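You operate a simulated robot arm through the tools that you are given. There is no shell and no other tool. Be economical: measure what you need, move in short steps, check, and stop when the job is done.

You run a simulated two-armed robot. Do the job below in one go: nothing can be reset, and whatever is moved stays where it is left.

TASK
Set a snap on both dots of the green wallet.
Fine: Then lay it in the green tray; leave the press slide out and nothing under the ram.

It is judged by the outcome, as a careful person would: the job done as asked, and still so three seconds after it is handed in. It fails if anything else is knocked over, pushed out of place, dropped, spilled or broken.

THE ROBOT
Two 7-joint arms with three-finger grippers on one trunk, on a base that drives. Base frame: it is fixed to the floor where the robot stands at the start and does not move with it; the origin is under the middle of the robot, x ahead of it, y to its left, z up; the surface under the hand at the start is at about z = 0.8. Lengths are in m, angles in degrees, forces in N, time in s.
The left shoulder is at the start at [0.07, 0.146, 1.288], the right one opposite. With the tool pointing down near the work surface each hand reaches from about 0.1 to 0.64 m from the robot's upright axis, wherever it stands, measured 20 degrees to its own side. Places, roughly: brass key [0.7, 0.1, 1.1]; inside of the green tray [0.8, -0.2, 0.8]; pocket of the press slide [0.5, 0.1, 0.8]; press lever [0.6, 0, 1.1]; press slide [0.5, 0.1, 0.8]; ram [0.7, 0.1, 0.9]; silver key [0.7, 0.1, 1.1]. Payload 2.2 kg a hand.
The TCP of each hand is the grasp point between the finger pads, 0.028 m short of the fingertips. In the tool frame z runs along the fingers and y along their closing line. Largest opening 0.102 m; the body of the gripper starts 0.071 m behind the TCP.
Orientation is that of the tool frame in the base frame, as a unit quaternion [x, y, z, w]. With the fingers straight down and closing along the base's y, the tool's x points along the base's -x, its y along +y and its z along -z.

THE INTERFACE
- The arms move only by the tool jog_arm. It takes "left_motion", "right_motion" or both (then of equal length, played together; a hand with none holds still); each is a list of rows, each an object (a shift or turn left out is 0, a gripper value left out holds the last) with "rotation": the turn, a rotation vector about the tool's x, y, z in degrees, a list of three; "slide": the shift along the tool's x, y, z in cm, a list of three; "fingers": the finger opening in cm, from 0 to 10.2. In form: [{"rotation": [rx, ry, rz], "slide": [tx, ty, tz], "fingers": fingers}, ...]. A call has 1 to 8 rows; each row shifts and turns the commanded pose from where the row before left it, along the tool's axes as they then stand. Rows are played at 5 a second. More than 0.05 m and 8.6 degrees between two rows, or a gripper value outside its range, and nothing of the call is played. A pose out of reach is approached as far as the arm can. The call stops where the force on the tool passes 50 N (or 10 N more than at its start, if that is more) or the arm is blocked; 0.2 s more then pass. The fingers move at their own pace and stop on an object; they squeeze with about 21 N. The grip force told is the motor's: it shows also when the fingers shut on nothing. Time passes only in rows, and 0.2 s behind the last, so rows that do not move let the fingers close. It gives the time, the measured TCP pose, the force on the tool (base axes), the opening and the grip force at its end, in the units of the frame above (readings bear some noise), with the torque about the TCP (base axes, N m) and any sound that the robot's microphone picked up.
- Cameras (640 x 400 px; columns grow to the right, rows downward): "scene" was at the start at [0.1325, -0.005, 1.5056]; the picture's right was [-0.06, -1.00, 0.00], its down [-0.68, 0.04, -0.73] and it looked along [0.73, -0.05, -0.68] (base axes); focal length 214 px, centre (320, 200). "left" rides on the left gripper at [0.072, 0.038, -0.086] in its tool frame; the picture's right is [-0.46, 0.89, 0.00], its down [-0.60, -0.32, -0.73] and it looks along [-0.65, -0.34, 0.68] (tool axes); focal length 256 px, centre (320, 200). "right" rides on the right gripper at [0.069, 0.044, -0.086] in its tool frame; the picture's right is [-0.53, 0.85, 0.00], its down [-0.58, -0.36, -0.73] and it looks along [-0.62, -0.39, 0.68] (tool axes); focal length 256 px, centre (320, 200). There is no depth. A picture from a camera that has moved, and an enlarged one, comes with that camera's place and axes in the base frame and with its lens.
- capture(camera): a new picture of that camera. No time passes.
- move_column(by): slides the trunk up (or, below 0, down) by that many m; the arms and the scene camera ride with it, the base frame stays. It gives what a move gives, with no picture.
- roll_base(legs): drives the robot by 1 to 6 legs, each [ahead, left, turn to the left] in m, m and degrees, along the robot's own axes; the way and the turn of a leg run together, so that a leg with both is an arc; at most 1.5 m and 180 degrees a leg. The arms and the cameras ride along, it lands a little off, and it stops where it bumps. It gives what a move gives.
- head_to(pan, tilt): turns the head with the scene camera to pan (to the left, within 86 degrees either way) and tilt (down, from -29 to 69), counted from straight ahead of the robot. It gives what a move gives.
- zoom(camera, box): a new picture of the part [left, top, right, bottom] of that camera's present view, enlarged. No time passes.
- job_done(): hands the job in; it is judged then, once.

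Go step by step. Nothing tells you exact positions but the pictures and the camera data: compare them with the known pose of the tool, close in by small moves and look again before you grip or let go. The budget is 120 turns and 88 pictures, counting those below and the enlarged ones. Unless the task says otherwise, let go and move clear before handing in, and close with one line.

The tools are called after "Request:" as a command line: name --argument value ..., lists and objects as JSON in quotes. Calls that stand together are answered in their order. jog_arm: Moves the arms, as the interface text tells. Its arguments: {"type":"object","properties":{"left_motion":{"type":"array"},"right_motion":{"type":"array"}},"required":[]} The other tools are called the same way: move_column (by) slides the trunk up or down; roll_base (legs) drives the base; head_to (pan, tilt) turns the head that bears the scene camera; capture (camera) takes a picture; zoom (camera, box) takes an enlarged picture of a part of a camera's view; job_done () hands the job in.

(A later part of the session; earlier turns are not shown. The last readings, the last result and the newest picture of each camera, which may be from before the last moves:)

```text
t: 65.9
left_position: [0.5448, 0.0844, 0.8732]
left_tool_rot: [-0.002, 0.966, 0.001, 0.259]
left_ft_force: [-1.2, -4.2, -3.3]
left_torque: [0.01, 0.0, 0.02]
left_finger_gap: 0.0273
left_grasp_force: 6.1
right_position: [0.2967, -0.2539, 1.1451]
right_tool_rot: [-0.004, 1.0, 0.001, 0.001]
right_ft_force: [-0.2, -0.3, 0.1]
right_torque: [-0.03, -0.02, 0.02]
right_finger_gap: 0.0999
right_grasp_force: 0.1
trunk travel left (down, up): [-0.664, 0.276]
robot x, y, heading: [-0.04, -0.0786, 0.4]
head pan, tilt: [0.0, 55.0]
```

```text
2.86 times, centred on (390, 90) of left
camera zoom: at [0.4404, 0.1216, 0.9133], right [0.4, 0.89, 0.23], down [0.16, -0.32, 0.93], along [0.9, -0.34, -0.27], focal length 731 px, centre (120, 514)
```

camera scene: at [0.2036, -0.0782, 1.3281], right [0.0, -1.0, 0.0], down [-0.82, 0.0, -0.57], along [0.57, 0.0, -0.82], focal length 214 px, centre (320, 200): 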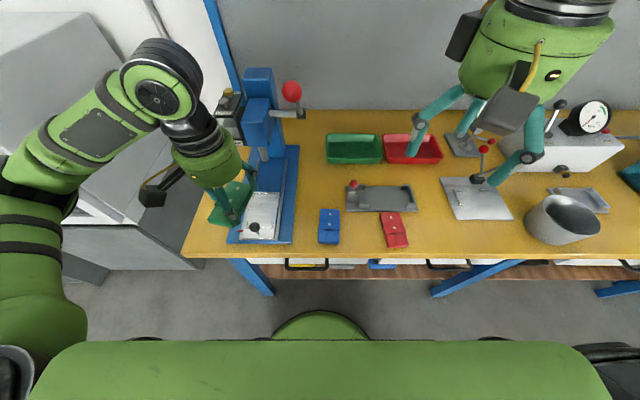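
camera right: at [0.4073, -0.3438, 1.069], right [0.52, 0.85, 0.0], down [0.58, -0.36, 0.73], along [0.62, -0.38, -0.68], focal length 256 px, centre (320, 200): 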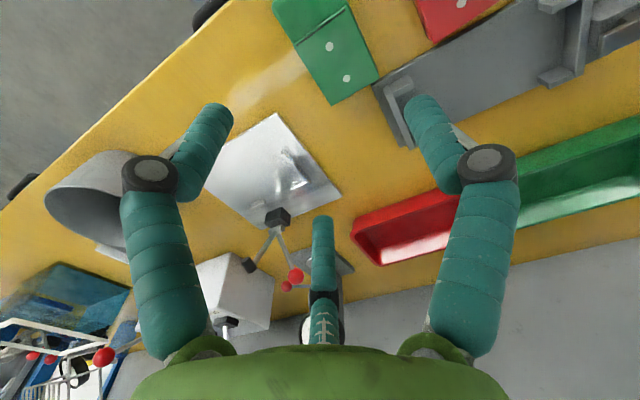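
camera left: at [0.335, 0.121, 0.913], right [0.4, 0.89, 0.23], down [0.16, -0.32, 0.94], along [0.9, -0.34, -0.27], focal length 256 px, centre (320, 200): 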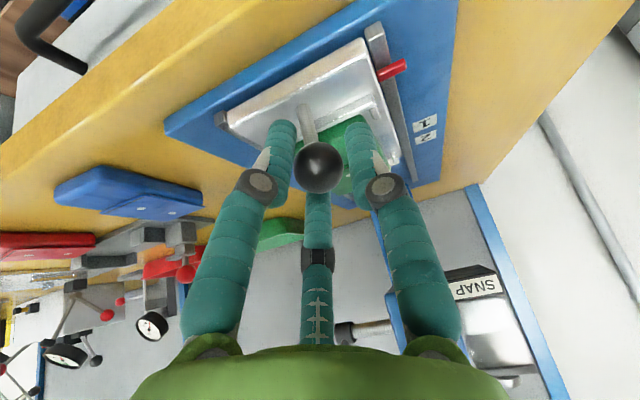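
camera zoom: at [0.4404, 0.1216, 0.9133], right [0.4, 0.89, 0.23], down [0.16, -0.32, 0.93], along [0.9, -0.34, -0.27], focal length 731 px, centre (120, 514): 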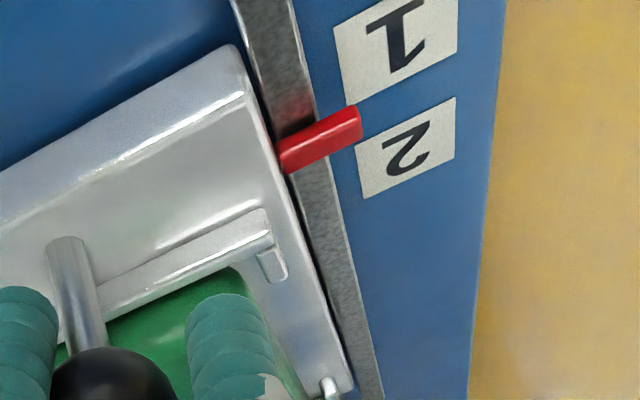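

Pointer and mark 1 agree by dead reckoning as well, so the far dot should be under the ram. I'll release the knob, retreat and go up for the silver SNAP key (est. [0.660, 0.144, 1.065]).

Request:
jog_arm --left_motion '[{"fingers": 5.4}, {}, {"slide": [0, 0, -3]}, {"slide": [0, 0, -3.5]}, {"slide": [-2.4, 0, -4.2]}, {"slide": [-2.4, 0, -4.2]}, {"slide": [-2.4, 0, -4.2]}, {"slide": [-2.4, 0, -4.2]}]'

Request:
jog_arm --left_motion '[{"rotation": [0, 7.5, 0], "slide": [0, 3, 0]}, {"rotation": [0, 7.5, 0], "slide": [0, 3, 0]}, {"rotation": [0, 7.5, 0], "slide": [0, 3, 0]}, {"rotation": [0, 7.5, 0]}, {"rotation": [7.5, 0, 0], "fingers": 0}, {"rotation": [7.5, 0, 0]}, {"rotation": [7.5, 0, 0]}, {"rotation": [7.5, 0, 0]}]'

```text
t: 67.7
left_position: [0.5113, 0.0817, 1.1241]
left_tool_rot: [-0.002, 0.966, 0.001, 0.259]
left_ft_force: [-0.5, -0.5, -0.1]
left_torque: [-0.02, 0.02, 0.01]
left_finger_gap: 0.0542
left_grasp_force: 0.0
right_position: [0.2952, -0.254, 1.1449]
right_tool_rot: [-0.005, 1.0, 0.001, 0.0]
right_ft_force: [-0.4, 0.5, 0.5]
right_torque: [0.02, 0.04, -0.01]
right_finger_gap: 0.1
right_grasp_force: 0.1
trunk travel left (down, up): [-0.664, 0.276]
robot x, y, heading: [-0.0409, -0.0772, 0.4]
head pan, tilt: [0.0, 55.0]
```

```text
t: 69.5
left_position: [0.5122, 0.1745, 1.1228]
left_tool_rot: [-0.002, 0.965, -0.261, 0.0]
left_ft_force: [-0.1, 0.6, -0.9]
left_torque: [-0.03, 0.04, -0.01]
left_finger_gap: 0.0022
left_grasp_force: 21.4
right_position: [0.297, -0.2514, 1.1443]
right_tool_rot: [-0.005, 1.0, -0.001, 0.001]
right_ft_force: [0.9, 0.8, -0.8]
right_torque: [-0.06, -0.02, -0.02]
right_finger_gap: 0.1002
right_grasp_force: 0.0
trunk travel left (down, up): [-0.664, 0.276]
robot x, y, heading: [-0.0384, -0.0769, 0.5]
head pan, tilt: [0.0, 55.0]
```

Request:
roll_base --legs '[[0.09, 0, 0]]'

Request:
zoom --camera "scene" --box '[190, 40, 320, 220]'

Request:
capture --camera "left"

```text
t: 70.6
left_position: [0.5981, 0.1726, 1.1236]
left_tool_rot: [-0.001, 0.966, -0.259, 0.001]
left_ft_force: [-0.1, 0.0, 0.1]
left_torque: [0.01, 0.02, 0.0]
left_finger_gap: 0.0023
left_grasp_force: 20.9
right_position: [0.382, -0.2525, 1.1458]
right_tool_rot: [-0.004, 1.0, 0.001, 0.001]
right_ft_force: [0.4, 0.2, 0.1]
right_torque: [-0.01, 0.03, -0.03]
right_finger_gap: 0.1001
right_grasp_force: 0.0
trunk travel left (down, up): [-0.664, 0.276]
robot x, y, heading: [0.0486, -0.0821, 0.4]
head pan, tilt: [0.0, 55.0]
```

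```text
2.22 times, centred on (255, 130) of scene
camera zoom: at [0.1684, -0.0777, 1.3283], right [0.0, -1.0, 0.0], down [-0.82, 0.0, -0.57], along [0.57, 0.0, -0.82], focal length 477 px, centre (464, 356)
```

zoom: 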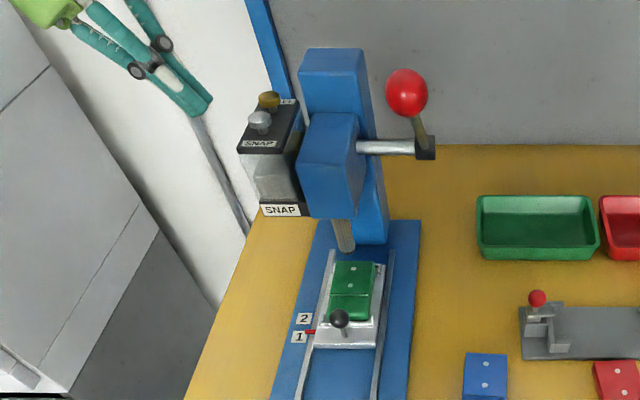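

```text
21 pictures are left
camera left: at [0.526, 0.2486, 1.1808], right [0.46, 0.77, -0.44], down [0.6, 0.09, 0.79], along [0.65, -0.63, -0.42], focal length 256 px, centre (320, 200)
```

left: 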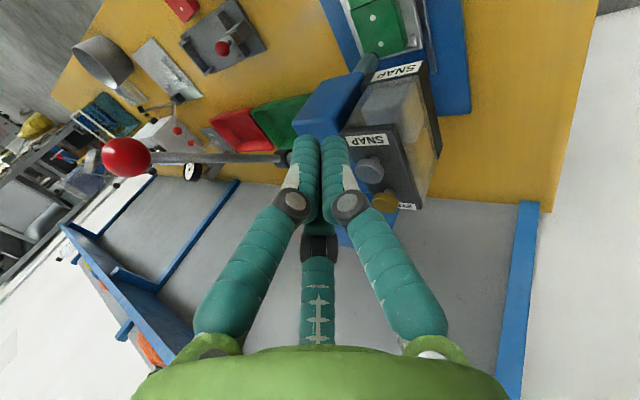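

The slide is at 1. From four views the silver key is at about (0.675, 0.145, 1.05). I'll move the closed fingertips above it and come down.

Request:
jog_arm --left_motion '[{"slide": [-3.85, -0.93, 0.54]}, {"slide": [-3.85, -0.93, 0.54]}, {"slide": [0, 1.2, 2.08]}, {}]'

Request:
capture --camera "left"

```text
t: 71.6
left_position: [0.6562, 0.1504, 1.0936]
left_tool_rot: [-0.001, 0.966, -0.257, 0.001]
left_ft_force: [-1.4, -0.7, -0.3]
left_torque: [0.05, -0.02, 0.06]
left_finger_gap: 0.0023
left_grasp_force: 20.6
left hand out of reach, approached as far as the arm can: row 2
right_position: [0.382, -0.2558, 1.144]
right_tool_rot: [-0.004, 1.0, 0.003, 0.002]
right_ft_force: [-1.0, 0.6, -0.5]
right_torque: [0.05, -0.03, 0.0]
right_finger_gap: 0.0998
right_grasp_force: 0.0
trunk travel left (down, up): [-0.664, 0.276]
robot x, y, heading: [0.0474, -0.0771, 0.2]
head pan, tilt: [0.0, 55.0]
```

```text
20 pictures are left
camera left: at [0.5844, 0.2258, 1.1517], right [0.46, 0.77, -0.44], down [0.6, 0.09, 0.79], along [0.65, -0.63, -0.42], focal length 256 px, centre (320, 200)
```

left: 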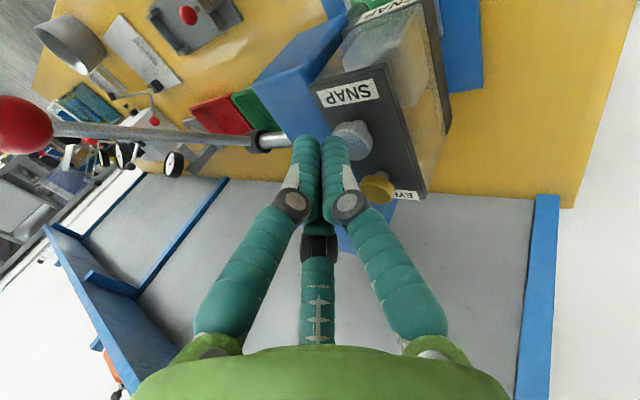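

Request:
roll_base --legs '[[0.03, 0, 0]]'

```text
t: 72.5
left_position: [0.6817, 0.1536, 1.0952]
left_tool_rot: [0.0, 0.966, -0.258, 0.003]
left_ft_force: [-0.8, 0.3, 0.2]
left_torque: [0.0, -0.04, -0.01]
left_finger_gap: 0.0021
left_grasp_force: 20.9
right_position: [0.4081, -0.2533, 1.1462]
right_tool_rot: [-0.003, 1.0, 0.001, 0.004]
right_ft_force: [-0.3, 0.9, -0.2]
right_torque: [-0.04, -0.07, 0.0]
right_finger_gap: 0.1002
right_grasp_force: 0.0
trunk travel left (down, up): [-0.664, 0.276]
robot x, y, heading: [0.0777, -0.0757, -0.2]
head pan, tilt: [0.0, 55.0]
```

Request:
jog_arm --left_motion '[{"slide": [0.9, -0.39, 0.22]}, {"slide": [0, 0.5, 0.87]}, {"slide": [0, 0.25, 0.43]}, {}]'

Request:
zoom --camera "left" --box '[220, 40, 480, 240]'

```text
t: 73.5
left_position: [0.6774, 0.1483, 1.0793]
left_tool_rot: [0.0, 0.966, -0.259, 0.002]
left_ft_force: [-0.1, 0.1, 3.0]
left_torque: [0.01, -0.02, 0.03]
left_finger_gap: 0.0022
left_grasp_force: 21.8
right_position: [0.4132, -0.2524, 1.1451]
right_tool_rot: [-0.004, 1.0, 0.0, 0.002]
right_ft_force: [1.1, -0.1, -0.2]
right_torque: [0.02, 0.02, 0.0]
right_finger_gap: 0.1001
right_grasp_force: 0.0
trunk travel left (down, up): [-0.664, 0.276]
robot x, y, heading: [0.078, -0.0813, 0.4]
head pan, tilt: [0.0, 55.0]
heard: click
```

```text
2.00 times, centred on (350, 140) of left
camera zoom: at [0.6055, 0.2236, 1.136], right [0.46, 0.77, -0.44], down [0.6, 0.09, 0.79], along [0.65, -0.63, -0.42], focal length 512 px, centre (260, 320)
```

zoom: 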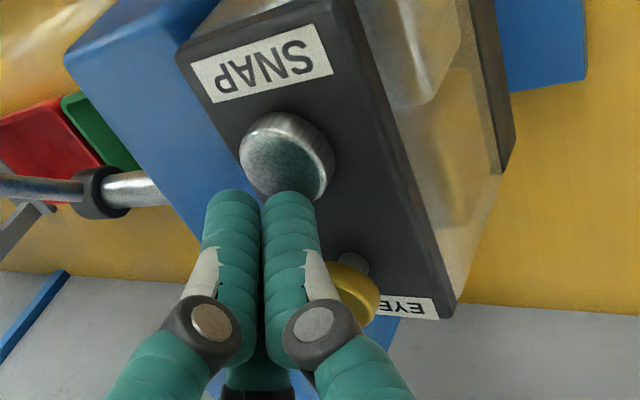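

A click: a snap is fed. Now I'll withdraw the left hand and shift the base left so the right hand can reach the lever, whose ball is at about (0.575, -0.03, 1.127).

Request:
jog_arm --left_motion '[{"slide": [0, -2, -3.46]}, {"slide": [0, -1.5, -2.6]}, {"slide": [4.8, 0, 0]}, {"slide": [4.8, 0, 0]}, {"slide": [4.8, 0, 0]}, {"slide": [4.8, 0, 0]}, {}]'

Request:
roll_base --legs '[[-0.02, 0.2, 0]]'

Request:
capture --camera "scene"

```text
t: 75.1
left_position: [0.4872, 0.1458, 1.1489]
left_tool_rot: [0.0, 0.966, -0.259, 0.0]
left_ft_force: [-0.2, -0.2, 0.5]
left_torque: [0.02, -0.01, -0.01]
left_finger_gap: 0.0022
left_grasp_force: 20.9
right_position: [0.4135, -0.2538, 1.145]
right_tool_rot: [-0.004, 1.0, 0.002, -0.001]
right_ft_force: [0.7, -0.4, -0.3]
right_torque: [-0.02, 0.01, 0.0]
right_finger_gap: 0.1001
right_grasp_force: 0.1
trunk travel left (down, up): [-0.664, 0.276]
robot x, y, heading: [0.0755, -0.0778, 0.3]
head pan, tilt: [0.0, 55.0]
```

```text
t: 76.7
left_position: [0.4664, 0.3427, 1.1478]
left_tool_rot: [0.0, 0.966, -0.257, 0.002]
left_ft_force: [0.3, 0.0, -0.5]
left_torque: [0.04, 0.0, 0.03]
left_finger_gap: 0.0023
left_grasp_force: 21.0
right_position: [0.3928, -0.0558, 1.1443]
right_tool_rot: [-0.004, 1.0, 0.002, 0.0]
right_ft_force: [0.5, -1.2, -1.2]
right_torque: [0.02, -0.02, 0.04]
right_finger_gap: 0.0998
right_grasp_force: 0.0
trunk travel left (down, up): [-0.664, 0.276]
robot x, y, heading: [0.0557, 0.1202, 0.4]
head pan, tilt: [0.0, 55.0]
```

```text
18 pictures are left
camera scene: at [0.179, 0.119, 1.3281], right [0.0, -1.0, 0.0], down [-0.82, 0.0, -0.57], along [0.57, 0.0, -0.82], focal length 214 px, centre (320, 200)
```

scene: 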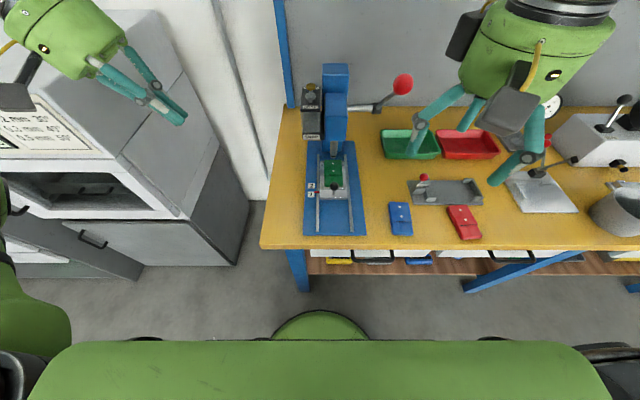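

Request:
jog_arm --right_motion '[{"slide": [0, 0, -3.3], "fingers": 8}, {"slide": [0, 0, -3.3]}, {"slide": [-4.63, 0.62, 0]}, {"slide": [-4.63, 0.62, 0]}, {"slide": [-4.63, 0.62, 0]}, {"slide": [-4.63, 0.62, 0]}, {}]'

Request:
capture --camera "right"

```text
t: 78.3
left_position: [0.4677, 0.3449, 1.1493]
left_tool_rot: [-0.001, 0.966, -0.258, 0.001]
left_ft_force: [-0.9, -0.6, -0.3]
left_torque: [-0.01, -0.02, 0.01]
left_finger_gap: 0.0022
left_grasp_force: 21.4
right_position: [0.5385, -0.0674, 1.188]
right_tool_rot: [-0.002, 1.0, 0.002, 0.003]
right_ft_force: [0.0, -0.1, 0.1]
right_torque: [-0.02, 0.01, -0.02]
right_finger_gap: 0.0797
right_grasp_force: 0.1
right hand out of reach, approached as far as the arm can: row 5, 6
trunk travel left (down, up): [-0.664, 0.276]
robot x, y, heading: [0.0576, 0.1237, 0.4]
head pan, tilt: [0.0, 55.0]
```

```text
17 pictures are left
camera right: at [0.4682, -0.0241, 1.2738], right [0.53, 0.85, 0.0], down [0.58, -0.36, 0.73], along [0.62, -0.39, -0.68], focal length 256 px, centre (320, 200)
```

right: 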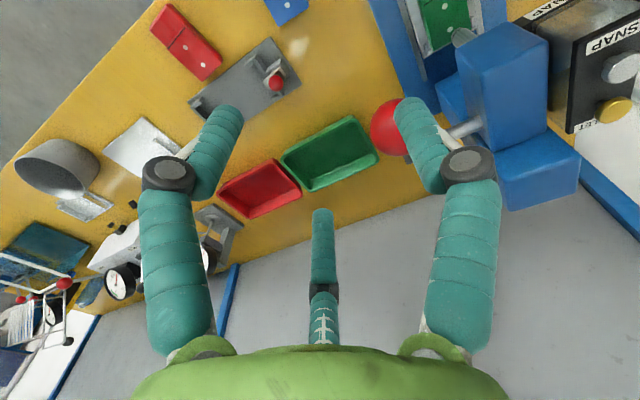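

Near the reach limit again. I'll raise the trunk 0.13 and move the base a bit forward and left.

Request:
move_column --by 0.13

Request:
roll_base --legs '[[0.04, 0.05, -0.4]]'

```text
t: 79.8
left_position: [0.4654, 0.3446, 1.2778]
left_tool_rot: [-0.001, 0.966, -0.259, 0.001]
left_ft_force: [0.1, -0.3, -0.4]
left_torque: [0.01, 0.04, -0.02]
left_finger_gap: 0.0023
left_grasp_force: 21.3
right_position: [0.5388, -0.0673, 1.3171]
right_tool_rot: [-0.003, 1.0, 0.002, 0.002]
right_ft_force: [0.0, 0.1, 0.5]
right_torque: [-0.02, 0.02, 0.0]
right_finger_gap: 0.08
right_grasp_force: 0.1
trunk travel left (down, up): [-0.794, 0.146]
robot x, y, heading: [0.0585, 0.12, 0.3]
head pan, tilt: [0.0, 55.0]
```

```text
t: 80.8
left_position: [0.5021, 0.3859, 1.2811]
left_tool_rot: [0.004, 0.967, -0.256, 0.003]
left_ft_force: [-0.4, -0.3, 0.7]
left_torque: [0.09, -0.04, 0.05]
left_finger_gap: 0.0022
left_grasp_force: 21.2
right_position: [0.5715, -0.0272, 1.3197]
right_tool_rot: [0.001, 1.0, 0.005, 0.003]
right_ft_force: [-0.2, -1.4, 0.7]
right_torque: [0.02, -0.01, -0.02]
right_finger_gap: 0.0801
right_grasp_force: 0.0
trunk travel left (down, up): [-0.794, 0.146]
robot x, y, heading: [0.0957, 0.1695, -0.2]
head pan, tilt: [0.0, 55.0]
```

Request:
jog_arm --right_motion '[{"slide": [-0.4, -0.3, 3.5]}, {"slide": [0, 0, 4]}, {"slide": [0, 0, 4]}, {}]'

Request:
capture --camera "right"

```text
t: 81.8
left_position: [0.5074, 0.3917, 1.28]
left_tool_rot: [0.004, 0.966, -0.259, 0.0]
left_ft_force: [-0.3, -0.2, 0.2]
left_torque: [0.04, -0.01, 0.0]
left_finger_gap: 0.0024
left_grasp_force: 20.9
right_position: [0.581, -0.0229, 1.204]
right_tool_rot: [0.002, 1.0, 0.002, 0.002]
right_ft_force: [0.1, 0.7, -0.2]
right_torque: [0.01, -0.01, 0.03]
right_finger_gap: 0.0802
right_grasp_force: 0.1
trunk travel left (down, up): [-0.794, 0.146]
robot x, y, heading: [0.0967, 0.1714, -0.3]
head pan, tilt: [0.0, 55.0]
```

```text
16 pictures are left
camera right: at [0.5107, 0.0208, 1.2899], right [0.54, 0.84, 0.0], down [0.57, -0.37, 0.73], along [0.62, -0.39, -0.68], focal length 256 px, centre (320, 200)
```

right: 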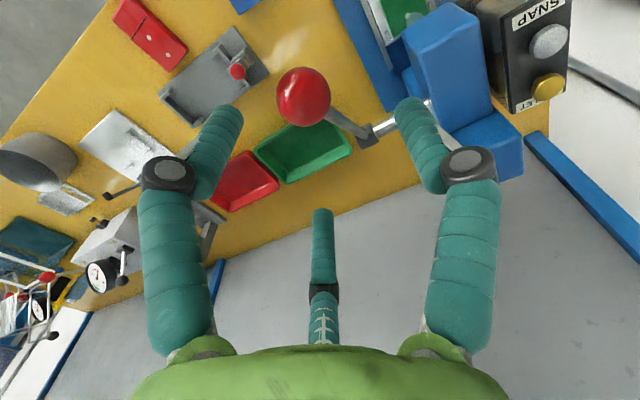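

The ball sits at about (0.570, -0.029). I'll centre on it, yaw the hand so the lever arm lies in a gap between prongs, then descend and close on the ball.

Request:
jog_arm --right_motion '[{"slide": [1.0, -0.6, 0]}, {"rotation": [0, 0, 7.5]}, {"rotation": [0, 0, 7.5]}, {"rotation": [0, 0, 7.5]}, {"rotation": [0, 0, 7.5]}, {"slide": [0, 0, 3]}, {"slide": [0, 0, 3.1]}, {}]'

Request:
capture --camera "right"

```text
t: 83.6
left_position: [0.5066, 0.392, 1.279]
left_tool_rot: [0.004, 0.966, -0.258, 0.0]
left_ft_force: [0.0, -0.7, -0.3]
left_torque: [-0.01, 0.0, -0.04]
left_finger_gap: 0.0023
left_grasp_force: 20.7
right_position: [0.5687, -0.029, 1.1446]
right_tool_rot: [0.261, 0.965, 0.003, 0.001]
right_ft_force: [-0.3, -0.6, 0.7]
right_torque: [0.0, 0.01, -0.04]
right_finger_gap: 0.08
right_grasp_force: 0.0
trunk travel left (down, up): [-0.794, 0.146]
robot x, y, heading: [0.0982, 0.1678, -0.1]
head pan, tilt: [0.0, 55.0]
```

```text
15 pictures are left
camera right: at [0.5295, 0.0434, 1.2301], right [0.89, 0.46, 0.01], down [0.31, -0.61, 0.73], along [0.34, -0.65, -0.68], focal length 256 px, centre (320, 200)
```

right: 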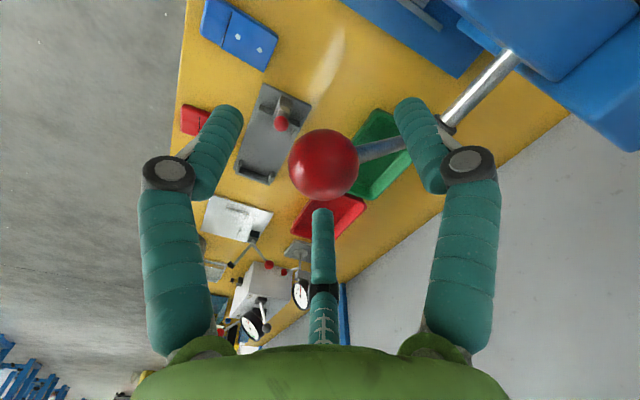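

The ball is centred. I'll close on it and start pulling the lever down along its arc.

Request:
jog_arm --right_motion '[{"fingers": 5}, {"fingers": 2.8}, {}, {}, {"slide": [1.18, -0.68, 1.5]}, {"slide": [0.95, -0.55, 1.7]}, {"slide": [0.78, -0.45, 2.0]}, {}]'

```text
t: 85.4
left_position: [0.5069, 0.3938, 1.2782]
left_tool_rot: [0.004, 0.966, -0.26, 0.0]
left_ft_force: [0.2, -0.3, 0.1]
left_torque: [-0.01, -0.01, 0.01]
left_finger_gap: 0.0024
left_grasp_force: 20.9
right_position: [0.5358, -0.0285, 1.0904]
right_tool_rot: [0.261, 0.965, 0.002, 0.0]
right_ft_force: [1.0, 6.5, 3.3]
right_torque: [-0.11, 0.01, 0.22]
right_finger_gap: 0.0344
right_grasp_force: 44.9
trunk travel left (down, up): [-0.794, 0.146]
robot x, y, heading: [0.0983, 0.1694, -0.2]
head pan, tilt: [0.0, 55.0]
```

The lever follows with low force. I'll continue down.

Request:
jog_arm --right_motion '[{"slide": [0.61, -0.35, 2.0]}, {"slide": [0.35, -0.2, 2.1]}, {"slide": [0.17, -0.1, 2.2]}, {}]'

Request:
zoom --camera "scene" --box '[280, 50, 440, 240]'

```text
t: 86.4
left_position: [0.5025, 0.3936, 1.2791]
left_tool_rot: [0.004, 0.966, -0.259, 0.002]
left_ft_force: [-0.3, 0.3, -0.7]
left_torque: [-0.02, -0.04, 0.01]
left_finger_gap: 0.0023
left_grasp_force: 21.1
right_position: [0.5198, -0.028, 1.0275]
right_tool_rot: [0.261, 0.965, 0.001, 0.001]
right_ft_force: [-14.8, 7.5, 6.9]
right_torque: [0.28, 0.12, -0.04]
right_finger_gap: 0.0341
right_grasp_force: 45.0
trunk travel left (down, up): [-0.794, 0.146]
robot x, y, heading: [0.0944, 0.1691, -0.1]
head pan, tilt: [0.0, 55.0]
```

```text
2.11 times, centred on (360, 145) of scene
camera zoom: at [0.213, 0.1724, 1.4585], right [0.0, -1.0, 0.0], down [-0.82, 0.0, -0.58], along [0.58, 0.0, -0.82], focal length 452 px, centre (236, 316)
```

zoom: 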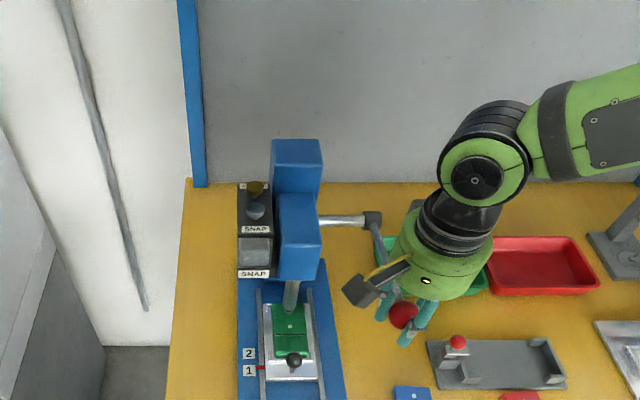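

The ram is coming down onto the far dot. I'll continue a little further and listen for a click.

Request:
jog_arm --right_motion '[{"slide": [0.3, -0.15, 1.5]}, {"slide": [0, 0, 1.5]}, {}]'

```text
t: 87.2
left_position: [0.5004, 0.3946, 1.2796]
left_tool_rot: [0.004, 0.966, -0.26, 0.003]
left_ft_force: [-0.7, 0.7, -0.9]
left_torque: [-0.02, -0.01, 0.0]
left_finger_gap: 0.0022
left_grasp_force: 20.5
right_position: [0.5185, -0.0283, 1.0009]
right_tool_rot: [0.261, 0.965, 0.003, 0.007]
right_ft_force: [-10.6, 2.4, 31.7]
right_torque: [0.03, -0.03, 0.0]
right_finger_gap: 0.0341
right_grasp_force: 44.4
trunk travel left (down, up): [-0.794, 0.146]
robot x, y, heading: [0.093, 0.1667, -0.4]
head pan, tilt: [0.0, 55.0]
```

Resistance is at 32 N, so the ram is in contact. I'll press a bit more.

Request:
jog_arm --right_motion '[{"slide": [0, 0, 0.7]}, {"slide": [0, 0, 0.6]}, {}]'

```text
t: 88.0
left_position: [0.5054, 0.3905, 1.2795]
left_tool_rot: [0.004, 0.966, -0.259, 0.001]
left_ft_force: [0.7, -0.4, 0.3]
left_torque: [-0.03, 0.0, 0.01]
left_finger_gap: 0.0023
left_grasp_force: 21.3
right_position: [0.5192, -0.0305, 0.9838]
right_tool_rot: [0.261, 0.965, 0.002, 0.001]
right_ft_force: [-6.3, -2.5, 6.6]
right_torque: [0.22, -0.43, 0.01]
right_finger_gap: 0.028
right_grasp_force: 0.1
trunk travel left (down, up): [-0.794, 0.146]
robot x, y, heading: [0.0963, 0.1699, -0.3]
head pan, tilt: [0.0, 55.0]
```

The ball slipped out of the grip; I'll check the state.

Request:
zoom --camera "scene" --box '[280, 50, 440, 240]'

Request:
capture --camera "right"

```text
2.11 times, centred on (360, 145) of scene
camera zoom: at [0.2158, 0.169, 1.4582], right [0.0, -1.0, 0.0], down [-0.82, 0.0, -0.57], along [0.57, 0.0, -0.82], focal length 452 px, centre (236, 316)
```

zoom: 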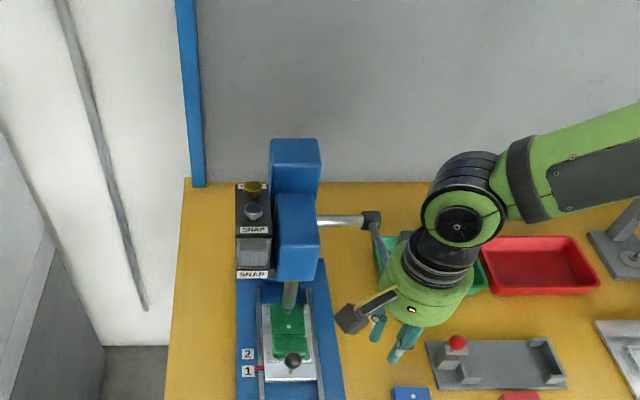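

```text
12 pictures are left
camera right: at [0.4807, 0.0417, 1.0695], right [0.89, 0.46, 0.0], down [0.31, -0.61, 0.73], along [0.34, -0.65, -0.68], focal length 256 px, centre (320, 200)
```

right: 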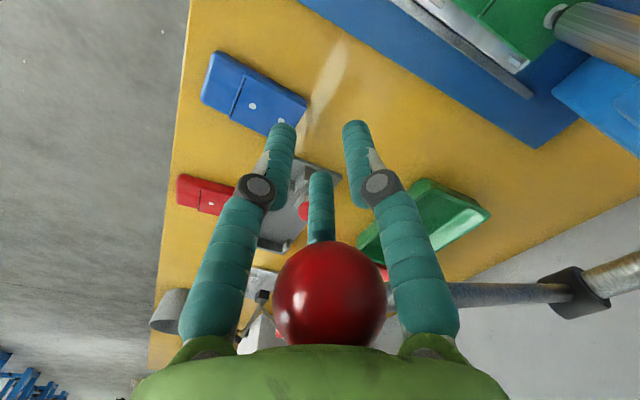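

The ball has slid up against the palm, caged by the prongs, so the palm can push it directly. I'll press on down in small steps.

Request:
jog_arm --right_motion '[{"slide": [0, 0, 0.8]}, {"slide": [0, 0, 0.8]}, {}]'

```text
t: 88.8
left_position: [0.5043, 0.3917, 1.2796]
left_tool_rot: [0.004, 0.966, -0.26, 0.002]
left_ft_force: [-0.4, 0.7, -0.1]
left_torque: [-0.03, 0.01, 0.0]
left_finger_gap: 0.0022
left_grasp_force: 20.9
right_position: [0.52, -0.03, 0.9682]
right_tool_rot: [0.26, 0.965, 0.004, 0.002]
right_ft_force: [-7.0, -0.9, 6.4]
right_torque: [0.09, -0.53, -0.01]
right_finger_gap: 0.0277
right_grasp_force: 0.1
trunk travel left (down, up): [-0.794, 0.146]
robot x, y, heading: [0.0972, 0.1682, -0.1]
head pan, tilt: [0.0, 55.0]
```

Request:
jog_arm --right_motion '[{"slide": [0, 0, 1]}, {"slide": [0, 0, 1]}, {}]'

```text
t: 89.6
left_position: [0.5017, 0.391, 1.2818]
left_tool_rot: [0.004, 0.966, -0.259, 0.003]
left_ft_force: [0.1, 0.3, -0.7]
left_torque: [0.0, 0.0, -0.03]
left_finger_gap: 0.0023
left_grasp_force: 20.7
right_position: [0.5197, -0.0295, 0.9519]
right_tool_rot: [0.26, 0.966, 0.005, 0.006]
right_ft_force: [-4.3, -8.2, 35.7]
right_torque: [0.63, -0.29, 0.01]
right_finger_gap: 0.0279
right_grasp_force: 0.1
trunk travel left (down, up): [-0.794, 0.146]
robot x, y, heading: [0.0933, 0.1707, -0.1]
head pan, tilt: [0.0, 55.0]
```

Request:
jog_arm --right_motion '[{"slide": [0, 0, 0.6]}, {"slide": [0, 0, 0.6]}, {}]'

```text
t: 90.0
left_position: [0.5004, 0.3903, 1.2806]
left_tool_rot: [0.004, 0.966, -0.258, 0.003]
left_ft_force: [-0.1, 0.2, -0.8]
left_torque: [0.02, 0.01, 0.02]
left_finger_gap: 0.0023
left_grasp_force: 21.1
right_position: [0.5188, -0.0288, 0.9522]
right_tool_rot: [0.26, 0.965, 0.004, 0.008]
right_ft_force: [-12.5, -6.1, 26.4]
right_torque: [0.42, -0.85, 0.0]
right_finger_gap: 0.0282
right_grasp_force: 0.0
trunk travel left (down, up): [-0.794, 0.146]
robot x, y, heading: [0.0936, 0.1707, -0.5]
head pan, tilt: [0.0, 55.0]
stopped in row 1 (right hand): the force on the tool passed its limit at 54 N (the readings are from after the stop); the commanded pose is now the measured one
```

It stopped at 54 N with no sound. I'll look at the ram and lever closely.

Request:
zoom --camera "scene" --box '[335, 105, 395, 235]'

```text
3.08 times, centred on (365, 170) of scene
camera zoom: at [0.2113, 0.1693, 1.4586], right [-0.01, -1.0, 0.0], down [-0.82, 0.0, -0.58], along [0.58, 0.0, -0.82], focal length 660 px, centre (182, 292)
```

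zoom: 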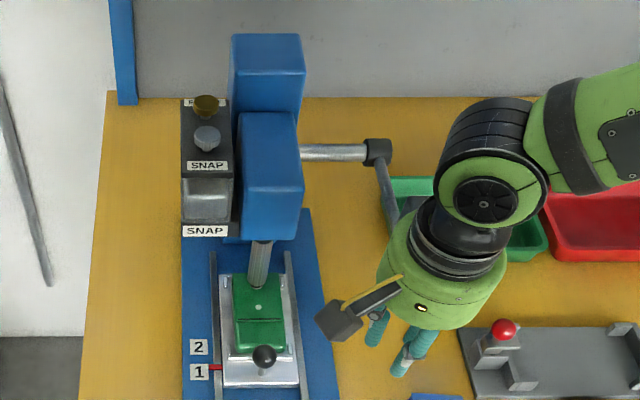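

The ram is down on the far dot. I'll bring the lever back up along its arc with the ball still caged.

Request:
jog_arm --right_motion '[{"slide": [-0.17, 0.1, -2.2]}, {"slide": [-0.35, 0.2, -2.1]}, {"slide": [-0.61, 0.35, -2.0]}, {"slide": [-0.78, 0.45, -2.0]}, {"slide": [-0.95, 0.55, -1.7]}, {"slide": [-1.18, 0.68, -1.5]}, {}]'

Request:
zoom --camera "scene" --box '[310, 110, 390, 230]'

```text
t: 91.6
left_position: [0.5046, 0.3923, 1.2786]
left_tool_rot: [0.004, 0.966, -0.26, 0.0]
left_ft_force: [0.4, 0.2, -0.6]
left_torque: [0.02, 0.01, 0.0]
left_finger_gap: 0.0021
left_grasp_force: 21.2
right_position: [0.5689, -0.0297, 1.0656]
right_tool_rot: [0.261, 0.965, 0.003, 0.007]
right_ft_force: [-4.1, 3.5, 7.0]
right_torque: [-0.2, -0.14, -0.07]
right_finger_gap: 0.0292
right_grasp_force: 1.1
trunk travel left (down, up): [-0.794, 0.146]
robot x, y, heading: [0.0956, 0.1677, -0.2]
head pan, tilt: [0.0, 55.0]
```

```text
3.33 times, centred on (350, 170) of scene
camera zoom: at [0.2164, 0.1709, 1.4583], right [0.0, -1.0, 0.0], down [-0.82, 0.0, -0.57], along [0.57, 0.0, -0.82], focal length 715 px, centre (220, 300)
```

zoom: 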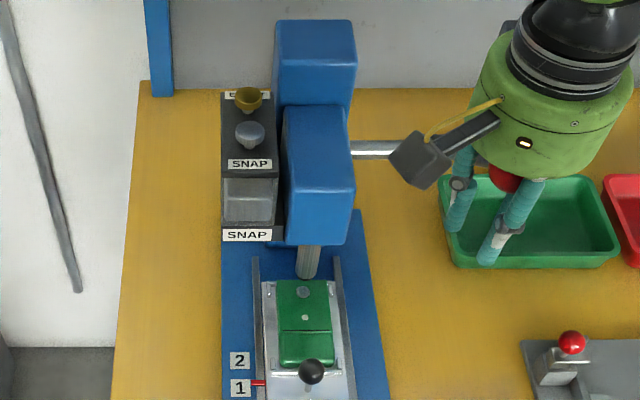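

The far dot now carries a snap. I'll release the lever, retract the right hand upward, then reposition for the key with the left.

Request:
jog_arm --right_motion '[{"fingers": 8}, {}, {"slide": [0, 0, -4]}, {"slide": [0, 0, -4.5]}, {"slide": [0, 0, -4.5]}, {"slide": [3.25, -1.88, 0]}, {"slide": [3.25, -1.88, 0]}, {"slide": [3.25, -1.88, 0]}]'

Request:
roll_base --legs '[[-0.02, -0.248, 0.4]]'

Request:
move_column --by -0.13

```text
t: 93.4
left_position: [0.5054, 0.3911, 1.2791]
left_tool_rot: [0.003, 0.966, -0.259, 0.001]
left_ft_force: [0.6, 0.3, -0.2]
left_torque: [-0.02, -0.01, -0.02]
left_finger_gap: 0.0023
left_grasp_force: 20.5
right_position: [0.4537, -0.0277, 1.1935]
right_tool_rot: [0.26, 0.966, 0.004, 0.006]
right_ft_force: [-1.1, 0.0, -0.4]
right_torque: [-0.01, -0.03, -0.03]
right_finger_gap: 0.08
right_grasp_force: 0.1
trunk travel left (down, up): [-0.794, 0.146]
robot x, y, heading: [0.0968, 0.17, -0.2]
head pan, tilt: [0.0, 55.0]
```

```text
t: 95.2
left_position: [0.4854, 0.1417, 1.278]
left_tool_rot: [0.0, 0.966, -0.26, 0.002]
left_ft_force: [-0.4, 0.3, -0.6]
left_torque: [-0.01, 0.01, 0.01]
left_finger_gap: 0.0023
left_grasp_force: 21.5
right_position: [0.4358, -0.2778, 1.1933]
right_tool_rot: [0.259, 0.966, 0.002, 0.006]
right_ft_force: [-0.3, -0.5, -0.2]
right_torque: [-0.01, 0.03, 0.03]
right_finger_gap: 0.0798
right_grasp_force: 0.1
trunk travel left (down, up): [-0.794, 0.146]
robot x, y, heading: [0.0726, -0.0882, 0.0]
head pan, tilt: [0.0, 55.0]
```

```text
t: 96.8
left_position: [0.4851, 0.1399, 1.1495]
left_tool_rot: [0.0, 0.966, -0.258, 0.0]
left_ft_force: [0.3, 0.0, -0.1]
left_torque: [0.01, 0.0, -0.02]
left_finger_gap: 0.0023
left_grasp_force: 21.1
right_position: [0.4362, -0.2799, 1.063]
right_tool_rot: [0.258, 0.966, 0.003, 0.006]
right_ft_force: [-0.3, 0.7, 0.1]
right_torque: [-0.01, -0.04, 0.0]
right_finger_gap: 0.0798
right_grasp_force: 0.1
trunk travel left (down, up): [-0.664, 0.276]
robot x, y, heading: [0.076, -0.084, 0.2]
head pan, tilt: [0.0, 55.0]
```

Request:
jog_arm --left_motion '[{"slide": [-4.6, 0.69, -0.4]}, {"slide": [-4.8, 0, 0]}, {"slide": [-4.8, 0, 0]}, {"slide": [-4.8, 0, 0]}, {"slide": [0, 1.75, 3.0]}, {}]'

```text
t: 98.2
left_position: [0.6768, 0.147, 1.114]
left_tool_rot: [0.001, 0.966, -0.258, 0.002]
left_ft_force: [-0.3, 0.0, 0.6]
left_torque: [0.05, -0.04, 0.03]
left_finger_gap: 0.0021
left_grasp_force: 20.6
right_position: [0.4357, -0.2814, 1.0623]
right_tool_rot: [0.258, 0.966, 0.003, 0.005]
right_ft_force: [0.6, -0.1, -0.1]
right_torque: [0.0, -0.02, 0.0]
right_finger_gap: 0.0802
right_grasp_force: 0.0
trunk travel left (down, up): [-0.664, 0.276]
robot x, y, heading: [0.0786, -0.0805, 0.1]
head pan, tilt: [0.0, 55.0]
```

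Same spot as before; now down onto the silver key.

Request:
jog_arm --left_motion '[{"slide": [0, 1.0, 1.73]}, {"slide": [0, 0.5, 0.87]}, {"slide": [0, 0.25, 0.43]}, {}]'

```text
t: 99.2
left_position: [0.6763, 0.1467, 1.0789]
left_tool_rot: [0.002, 0.966, -0.259, 0.002]
left_ft_force: [1.1, -0.3, 3.2]
left_torque: [-0.01, -0.01, -0.05]
left_finger_gap: 0.0021
left_grasp_force: 20.2
right_position: [0.4357, -0.2811, 1.0628]
right_tool_rot: [0.258, 0.966, 0.003, 0.006]
right_ft_force: [0.3, 0.7, 1.1]
right_torque: [-0.04, 0.01, -0.03]
right_finger_gap: 0.08
right_grasp_force: 0.0
trunk travel left (down, up): [-0.664, 0.276]
robot x, y, heading: [0.0765, -0.0877, 0.3]
head pan, tilt: [0.0, 55.0]
heard: click
```

Second click. Retreat with the left hand, then re-orient it for the slide knob.

Request:
jog_arm --left_motion '[{"slide": [0, -2, -3.46]}, {"slide": [0, -1.5, -2.6]}, {"slide": [4.8, 0, 0]}, {"slide": [4.8, 0, 0]}, {"slide": [4.8, 0, 0]}, {"rotation": [-7.5, 0, 0]}, {"rotation": [-7.5, 0, 0]}, {"rotation": [-7.5, 0, 0]}]'

Request:
roll_base --legs '[[-0.12, 0, 0]]'

Request:
jog_arm --left_motion '[{"rotation": [-7.5, 0, 0], "fingers": 5.4}, {"rotation": [0, -7.5, 0]}, {"rotation": [0, -7.5, 0]}, {"rotation": [0, -7.5, 0]}, {"rotation": [0, -7.5, 0]}, {}]'

```text
t: 101.0
left_position: [0.5319, 0.1456, 1.1489]
left_tool_rot: [0.001, 0.998, -0.065, 0.001]
left_ft_force: [0.2, 0.0, 0.5]
left_torque: [-0.01, -0.03, -0.01]
left_finger_gap: 0.0024
left_grasp_force: 20.6
right_position: [0.4356, -0.2815, 1.0624]
right_tool_rot: [0.258, 0.966, 0.004, 0.005]
right_ft_force: [-0.7, 0.1, 0.2]
right_torque: [0.05, 0.03, 0.01]
right_finger_gap: 0.0798
right_grasp_force: 0.1
trunk travel left (down, up): [-0.664, 0.276]
robot x, y, heading: [0.0746, -0.0844, -0.1]
head pan, tilt: [0.0, 55.0]
```

```text
t: 102.2
left_position: [0.4151, 0.1468, 1.149]
left_tool_rot: [0.001, 0.998, -0.065, -0.001]
left_ft_force: [-0.1, 0.6, 0.0]
left_torque: [0.03, 0.01, 0.01]
left_finger_gap: 0.002
left_grasp_force: 20.9
right_position: [0.3191, -0.2819, 1.0621]
right_tool_rot: [0.258, 0.966, 0.004, 0.005]
right_ft_force: [-0.3, 0.1, -0.1]
right_torque: [0.02, -0.02, -0.02]
right_finger_gap: 0.08
right_grasp_force: 0.0
trunk travel left (down, up): [-0.664, 0.276]
robot x, y, heading: [-0.0437, -0.0858, 0.3]
head pan, tilt: [0.0, 55.0]
```

```text
t: 103.6
left_position: [0.4142, 0.1469, 1.1513]
left_tool_rot: [0.001, 0.965, 0.0, 0.261]
left_ft_force: [0.6, 0.2, -0.2]
left_torque: [0.01, 0.02, -0.01]
left_finger_gap: 0.0539
left_grasp_force: 0.1
right_position: [0.3173, -0.2813, 1.0629]
right_tool_rot: [0.258, 0.966, 0.003, 0.005]
right_ft_force: [0.2, -0.5, 0.0]
right_torque: [0.0, 0.0, 0.01]
right_finger_gap: 0.0799
right_grasp_force: 0.0
trunk travel left (down, up): [-0.664, 0.276]
robot x, y, heading: [-0.0408, -0.086, 0.0]
head pan, tilt: [0.0, 55.0]
```

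Request:
jog_arm --left_motion '[{"slide": [0.435, -1.06, 4.02]}, {"slide": [0.435, -1.06, 4.02]}, {"slide": [0.435, -1.06, 4.02]}, {"slide": [0.435, -1.06, 4.02]}, {"slide": [0.435, -1.06, 4.02]}, {"slide": [0.435, -1.06, 4.02]}, {}]'

Request:
capture --camera "left"

```text
t: 105.2
left_position: [0.5123, 0.0848, 0.9275]
left_tool_rot: [0.001, 0.966, 0.0, 0.26]
left_ft_force: [0.3, 0.6, -0.3]
left_torque: [0.01, 0.0, -0.02]
left_finger_gap: 0.0541
left_grasp_force: 0.0
right_position: [0.3174, -0.28, 1.0625]
right_tool_rot: [0.258, 0.966, 0.003, 0.005]
right_ft_force: [-1.1, -0.4, 0.2]
right_torque: [0.0, -0.01, -0.01]
right_finger_gap: 0.08
right_grasp_force: 0.2
trunk travel left (down, up): [-0.664, 0.276]
robot x, y, heading: [-0.0412, -0.0849, 0.2]
head pan, tilt: [0.0, 55.0]
```

```text
9 pictures are left
camera left: at [0.4075, 0.1222, 0.9673], right [0.4, 0.88, 0.23], down [0.15, -0.32, 0.94], along [0.9, -0.34, -0.26], focal length 256 px, centre (320, 200)
```

left: 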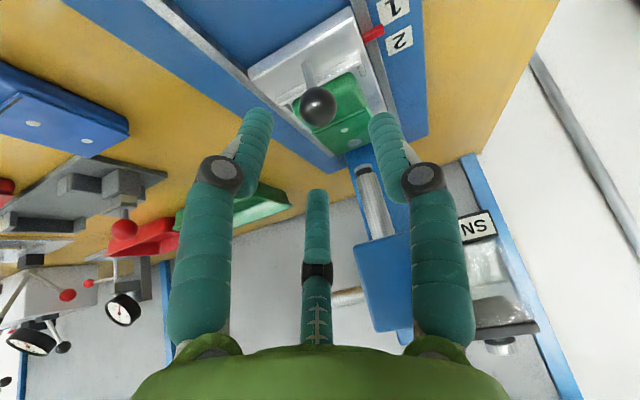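

The knob is on axis. I'll grip it and push 32.5 mm to mark 2.

Request:
jog_arm --left_motion '[{"slide": [0, 0, 3.2]}, {"slide": [0, 0, 3.1]}, {"fingers": 4}, {"fingers": 2.0}, {}, {}]'

```text
t: 106.6
left_position: [0.5447, 0.0832, 0.8737]
left_tool_rot: [0.001, 0.966, 0.0, 0.26]
left_ft_force: [1.3, -2.3, -0.2]
left_torque: [-0.07, -0.02, -0.05]
left_finger_gap: 0.0276
left_grasp_force: 5.5
right_position: [0.3182, -0.2812, 1.0633]
right_tool_rot: [0.258, 0.966, 0.004, 0.006]
right_ft_force: [-0.7, 0.7, -0.4]
right_torque: [0.03, 0.0, -0.03]
right_finger_gap: 0.0802
right_grasp_force: 0.1
trunk travel left (down, up): [-0.664, 0.276]
robot x, y, heading: [-0.0455, -0.0851, 0.2]
head pan, tilt: [0.0, 55.0]
```

Request:
jog_arm --left_motion '[{"slide": [-1.41, 0, 0.81]}, {"slide": [-1.41, 0, 0.81]}, {}]'

Request:
zoom --camera "left" --box '[300, 20, 480, 160]'

```text
t: 107.4
left_position: [0.5762, 0.0829, 0.8741]
left_tool_rot: [0.0, 0.966, 0.0, 0.258]
left_ft_force: [-0.4, -3.5, -2.1]
left_torque: [0.02, 0.0, 0.05]
left_finger_gap: 0.0268
left_grasp_force: 5.1
right_position: [0.3184, -0.2827, 1.0628]
right_tool_rot: [0.258, 0.966, 0.003, 0.005]
right_ft_force: [0.2, -0.3, 0.0]
right_torque: [0.02, 0.05, 0.01]
right_finger_gap: 0.0799
right_grasp_force: 0.2
trunk travel left (down, up): [-0.664, 0.276]
robot x, y, heading: [-0.0365, -0.084, -0.0]
head pan, tilt: [0.0, 55.0]
```

```text
2.86 times, centred on (390, 90) of left
camera zoom: at [0.4713, 0.1213, 0.9136], right [0.4, 0.88, 0.23], down [0.16, -0.32, 0.94], along [0.9, -0.34, -0.27], focal length 731 px, centre (120, 514)
```

zoom: 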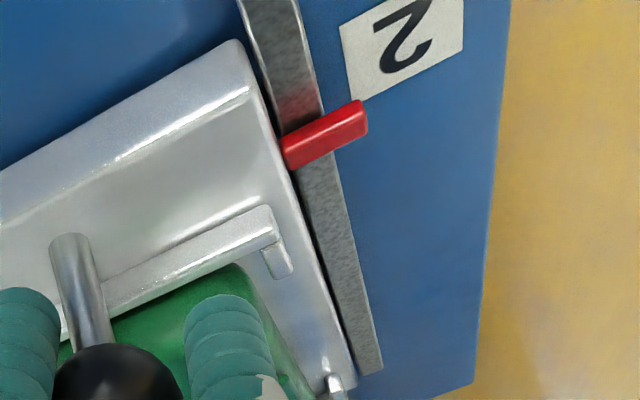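

The pointer sits on mark 2 exactly as it did on mark 1. I'll release the knob, retreat and go back to the lever station.

Request:
jog_arm --left_motion '[{"fingers": 5.4}, {}, {"slide": [0, 0, -3]}, {"slide": [0, 0, -3.5]}, {"slide": [0, 0, -4.8]}, {"slide": [0, 0, -4.8]}, {"slide": [0, 0, -4.8]}, {"slide": [0, 0, -4.8]}]'

Request:
move_column --by 0.13

Request:
roll_base --legs '[[0, 0.253, 0], [0.135, 0, 0]]'

```text
t: 109.2
left_position: [0.4447, 0.0807, 1.0975]
left_tool_rot: [0.001, 0.966, 0.0, 0.259]
left_ft_force: [0.0, -0.5, -0.1]
left_torque: [0.01, -0.03, 0.05]
left_finger_gap: 0.0538
left_grasp_force: 0.0
right_position: [0.3164, -0.282, 1.0629]
right_tool_rot: [0.258, 0.966, 0.004, 0.007]
right_ft_force: [-0.5, -0.1, 0.7]
right_torque: [0.02, -0.02, 0.01]
right_finger_gap: 0.0801
right_grasp_force: 0.0
trunk travel left (down, up): [-0.664, 0.276]
robot x, y, heading: [-0.0397, -0.0815, -0.1]
head pan, tilt: [0.0, 55.0]
```

```text
t: 110.8
left_position: [0.4466, 0.081, 1.2266]
left_tool_rot: [0.0, 0.966, 0.0, 0.26]
left_ft_force: [0.6, 0.1, -0.5]
left_torque: [-0.01, -0.02, 0.02]
left_finger_gap: 0.0542
left_grasp_force: 0.0
right_position: [0.3175, -0.2822, 1.1933]
right_tool_rot: [0.258, 0.966, 0.002, 0.005]
right_ft_force: [0.4, 0.8, 0.3]
right_torque: [0.0, 0.03, -0.03]
right_finger_gap: 0.08
right_grasp_force: 0.0
trunk travel left (down, up): [-0.794, 0.146]
robot x, y, heading: [-0.0454, -0.086, -0.2]
head pan, tilt: [0.0, 55.0]
```

```text
t: 113.6
left_position: [0.58, 0.3339, 1.2279]
left_tool_rot: [0.005, 0.965, -0.001, 0.261]
left_ft_force: [0.0, -0.3, 0.1]
left_torque: [-0.02, -0.04, -0.01]
left_finger_gap: 0.0542
left_grasp_force: 0.0
right_position: [0.4481, -0.0279, 1.194]
right_tool_rot: [0.261, 0.965, 0.003, 0.006]
right_ft_force: [-0.9, 0.2, -0.3]
right_torque: [0.01, -0.07, 0.05]
right_finger_gap: 0.0802
right_grasp_force: 0.1
trunk travel left (down, up): [-0.794, 0.146]
robot x, y, heading: [0.0904, 0.1705, -0.7]
head pan, tilt: [0.0, 55.0]
```

Request:
jog_arm --right_motion '[{"slide": [-3.48, 2.0, 0]}, {"slide": [-3.48, 2.0, 0]}, {"slide": [-3.48, 2.0, 0]}, {}]'

Request:
capture --camera "right"

```text
t: 114.6
left_position: [0.5815, 0.3324, 1.2279]
left_tool_rot: [0.006, 0.966, -0.001, 0.26]
left_ft_force: [0.0, 0.0, -0.4]
left_torque: [-0.01, -0.01, -0.01]
left_finger_gap: 0.0542
left_grasp_force: 0.1
right_position: [0.5702, -0.029, 1.1951]
right_tool_rot: [0.26, 0.966, 0.003, 0.005]
right_ft_force: [0.1, -0.3, 1.4]
right_torque: [-0.02, -0.01, -0.04]
right_finger_gap: 0.0802
right_grasp_force: 0.0
trunk travel left (down, up): [-0.794, 0.146]
robot x, y, heading: [0.0913, 0.1732, -0.3]
head pan, tilt: [0.0, 55.0]
```

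```text
7 pictures are left
camera right: at [0.5308, 0.0429, 1.2804], right [0.89, 0.46, 0.01], down [0.3, -0.61, 0.73], along [0.35, -0.65, -0.68], focal length 256 px, centre (320, 200)
```

right: 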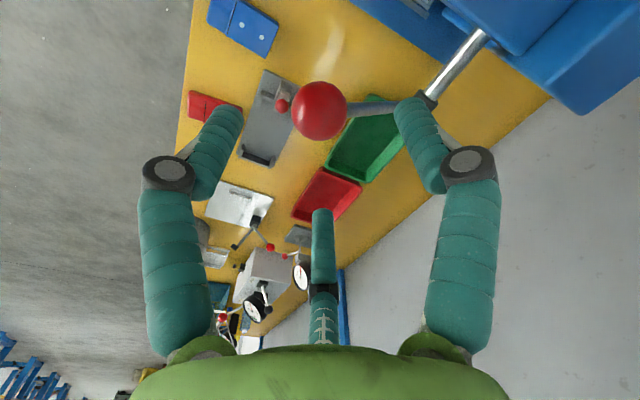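

The ball is on axis. I'll lower the hand over it until it nearly meets the palm, then close below it.

Request:
jog_arm --right_motion '[{"slide": [0, 0, 4]}, {"slide": [0, 0, 4]}, {"slide": [0, 0, 3.9]}, {"fingers": 5}, {"fingers": 2.8}, {}, {}]'

```text
t: 116.2
left_position: [0.5808, 0.3331, 1.2276]
left_tool_rot: [0.005, 0.966, -0.001, 0.26]
left_ft_force: [-0.7, -0.1, 0.2]
left_torque: [0.0, 0.0, -0.01]
left_finger_gap: 0.054
left_grasp_force: 0.1
right_position: [0.5707, -0.03, 1.0753]
right_tool_rot: [0.262, 0.965, 0.004, 0.006]
right_ft_force: [-2.4, -0.9, 4.4]
right_torque: [0.07, -0.19, 0.0]
right_finger_gap: 0.0278
right_grasp_force: 0.0
trunk travel left (down, up): [-0.794, 0.146]
robot x, y, heading: [0.0913, 0.173, -0.6]
head pan, tilt: [0.0, 55.0]
```

Request:
jog_arm --right_motion '[{"slide": [1.18, -0.68, 1.5]}, {"slide": [0.95, -0.55, 1.7]}, {"slide": [0.78, -0.45, 2.0]}, {"slide": [0.61, -0.35, 2.0]}, {"slide": [0.35, -0.2, 2.1]}, {"slide": [0.17, -0.1, 1.6]}, {}]'

Request:
jog_arm --right_motion '[{"slide": [0, 0, 0.8]}, {"slide": [0, 0, 0.8]}, {"slide": [0, 0, 0.8]}, {}]'

```text
t: 117.8
left_position: [0.5788, 0.3341, 1.2288]
left_tool_rot: [0.004, 0.965, -0.001, 0.262]
left_ft_force: [0.3, -0.2, 0.3]
left_torque: [0.0, 0.01, 0.0]
left_finger_gap: 0.0538
left_grasp_force: 0.1
right_position: [0.5257, -0.0267, 0.9679]
right_tool_rot: [0.261, 0.965, 0.004, 0.007]
right_ft_force: [-7.9, 3.2, 6.3]
right_torque: [-0.26, -0.54, -0.04]
right_finger_gap: 0.028
right_grasp_force: 0.1
trunk travel left (down, up): [-0.794, 0.146]
robot x, y, heading: [0.0892, 0.1718, -0.3]
head pan, tilt: [0.0, 55.0]
```

```text
t: 118.6
left_position: [0.5743, 0.332, 1.2294]
left_tool_rot: [0.006, 0.965, -0.002, 0.264]
left_ft_force: [-0.2, -0.5, -0.3]
left_torque: [0.02, 0.02, -0.04]
left_finger_gap: 0.0538
left_grasp_force: 0.1
right_position: [0.5269, -0.0291, 0.9513]
right_tool_rot: [0.263, 0.965, 0.006, 0.016]
right_ft_force: [-18.5, -6.7, 33.8]
right_torque: [0.4, -0.84, 0.08]
right_finger_gap: 0.0298
right_grasp_force: 1.1
trunk travel left (down, up): [-0.794, 0.146]
robot x, y, heading: [0.0933, 0.1694, -0.4]
head pan, tilt: [0.0, 55.0]
stopped in row 4 (right hand): the force on the tool passed its limit at 54 N (the readings are from after the stop); the commanded pose is now the measured one
```

Same full stroke as before (54 N). I'll raise the lever and check the near dot.

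Request:
jog_arm --right_motion '[{"slide": [0, 0, -2.2]}, {"slide": [-0.3, 0.15, -2.1]}, {"slide": [-0.55, 0.32, -2.0]}, {"slide": [-0.78, 0.45, -2.0]}, {"slide": [-0.9, 0.5, -1.9]}, {"slide": [-1.1, 0.6, -1.7]}, {}]'

Request:
zoom --camera "scene" --box '[310, 140, 390, 215]'

```text
t: 120.2
left_position: [0.5804, 0.3331, 1.2273]
left_tool_rot: [0.006, 0.966, -0.002, 0.26]
left_ft_force: [-1.0, 0.0, 0.4]
left_torque: [0.04, 0.0, 0.0]
left_finger_gap: 0.0539
left_grasp_force: 0.0
right_position: [0.5704, -0.0296, 1.0675]
right_tool_rot: [0.263, 0.965, 0.007, 0.014]
right_ft_force: [-3.8, 3.1, 5.5]
right_torque: [-0.19, -0.13, -0.07]
right_finger_gap: 0.0307
right_grasp_force: 1.9
trunk travel left (down, up): [-0.794, 0.146]
robot x, y, heading: [0.0934, 0.1642, -0.6]
head pan, tilt: [0.0, 55.0]
```

```text
5.33 times, centred on (350, 178) of scene
camera zoom: at [0.2117, 0.1721, 1.4583], right [-0.01, -1.0, 0.0], down [-0.82, 0.01, -0.57], along [0.57, -0.01, -0.82], focal length 1144 px, centre (160, 320)
```

zoom: 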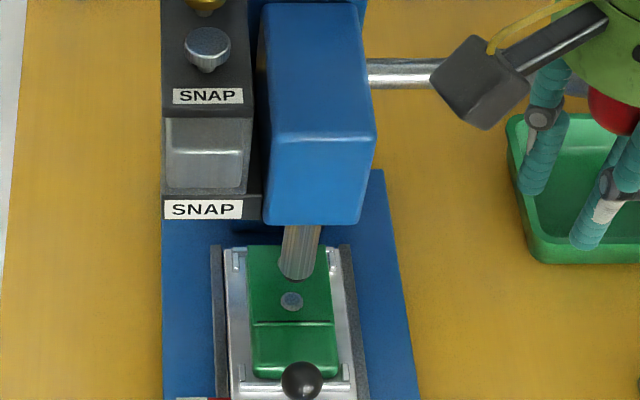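

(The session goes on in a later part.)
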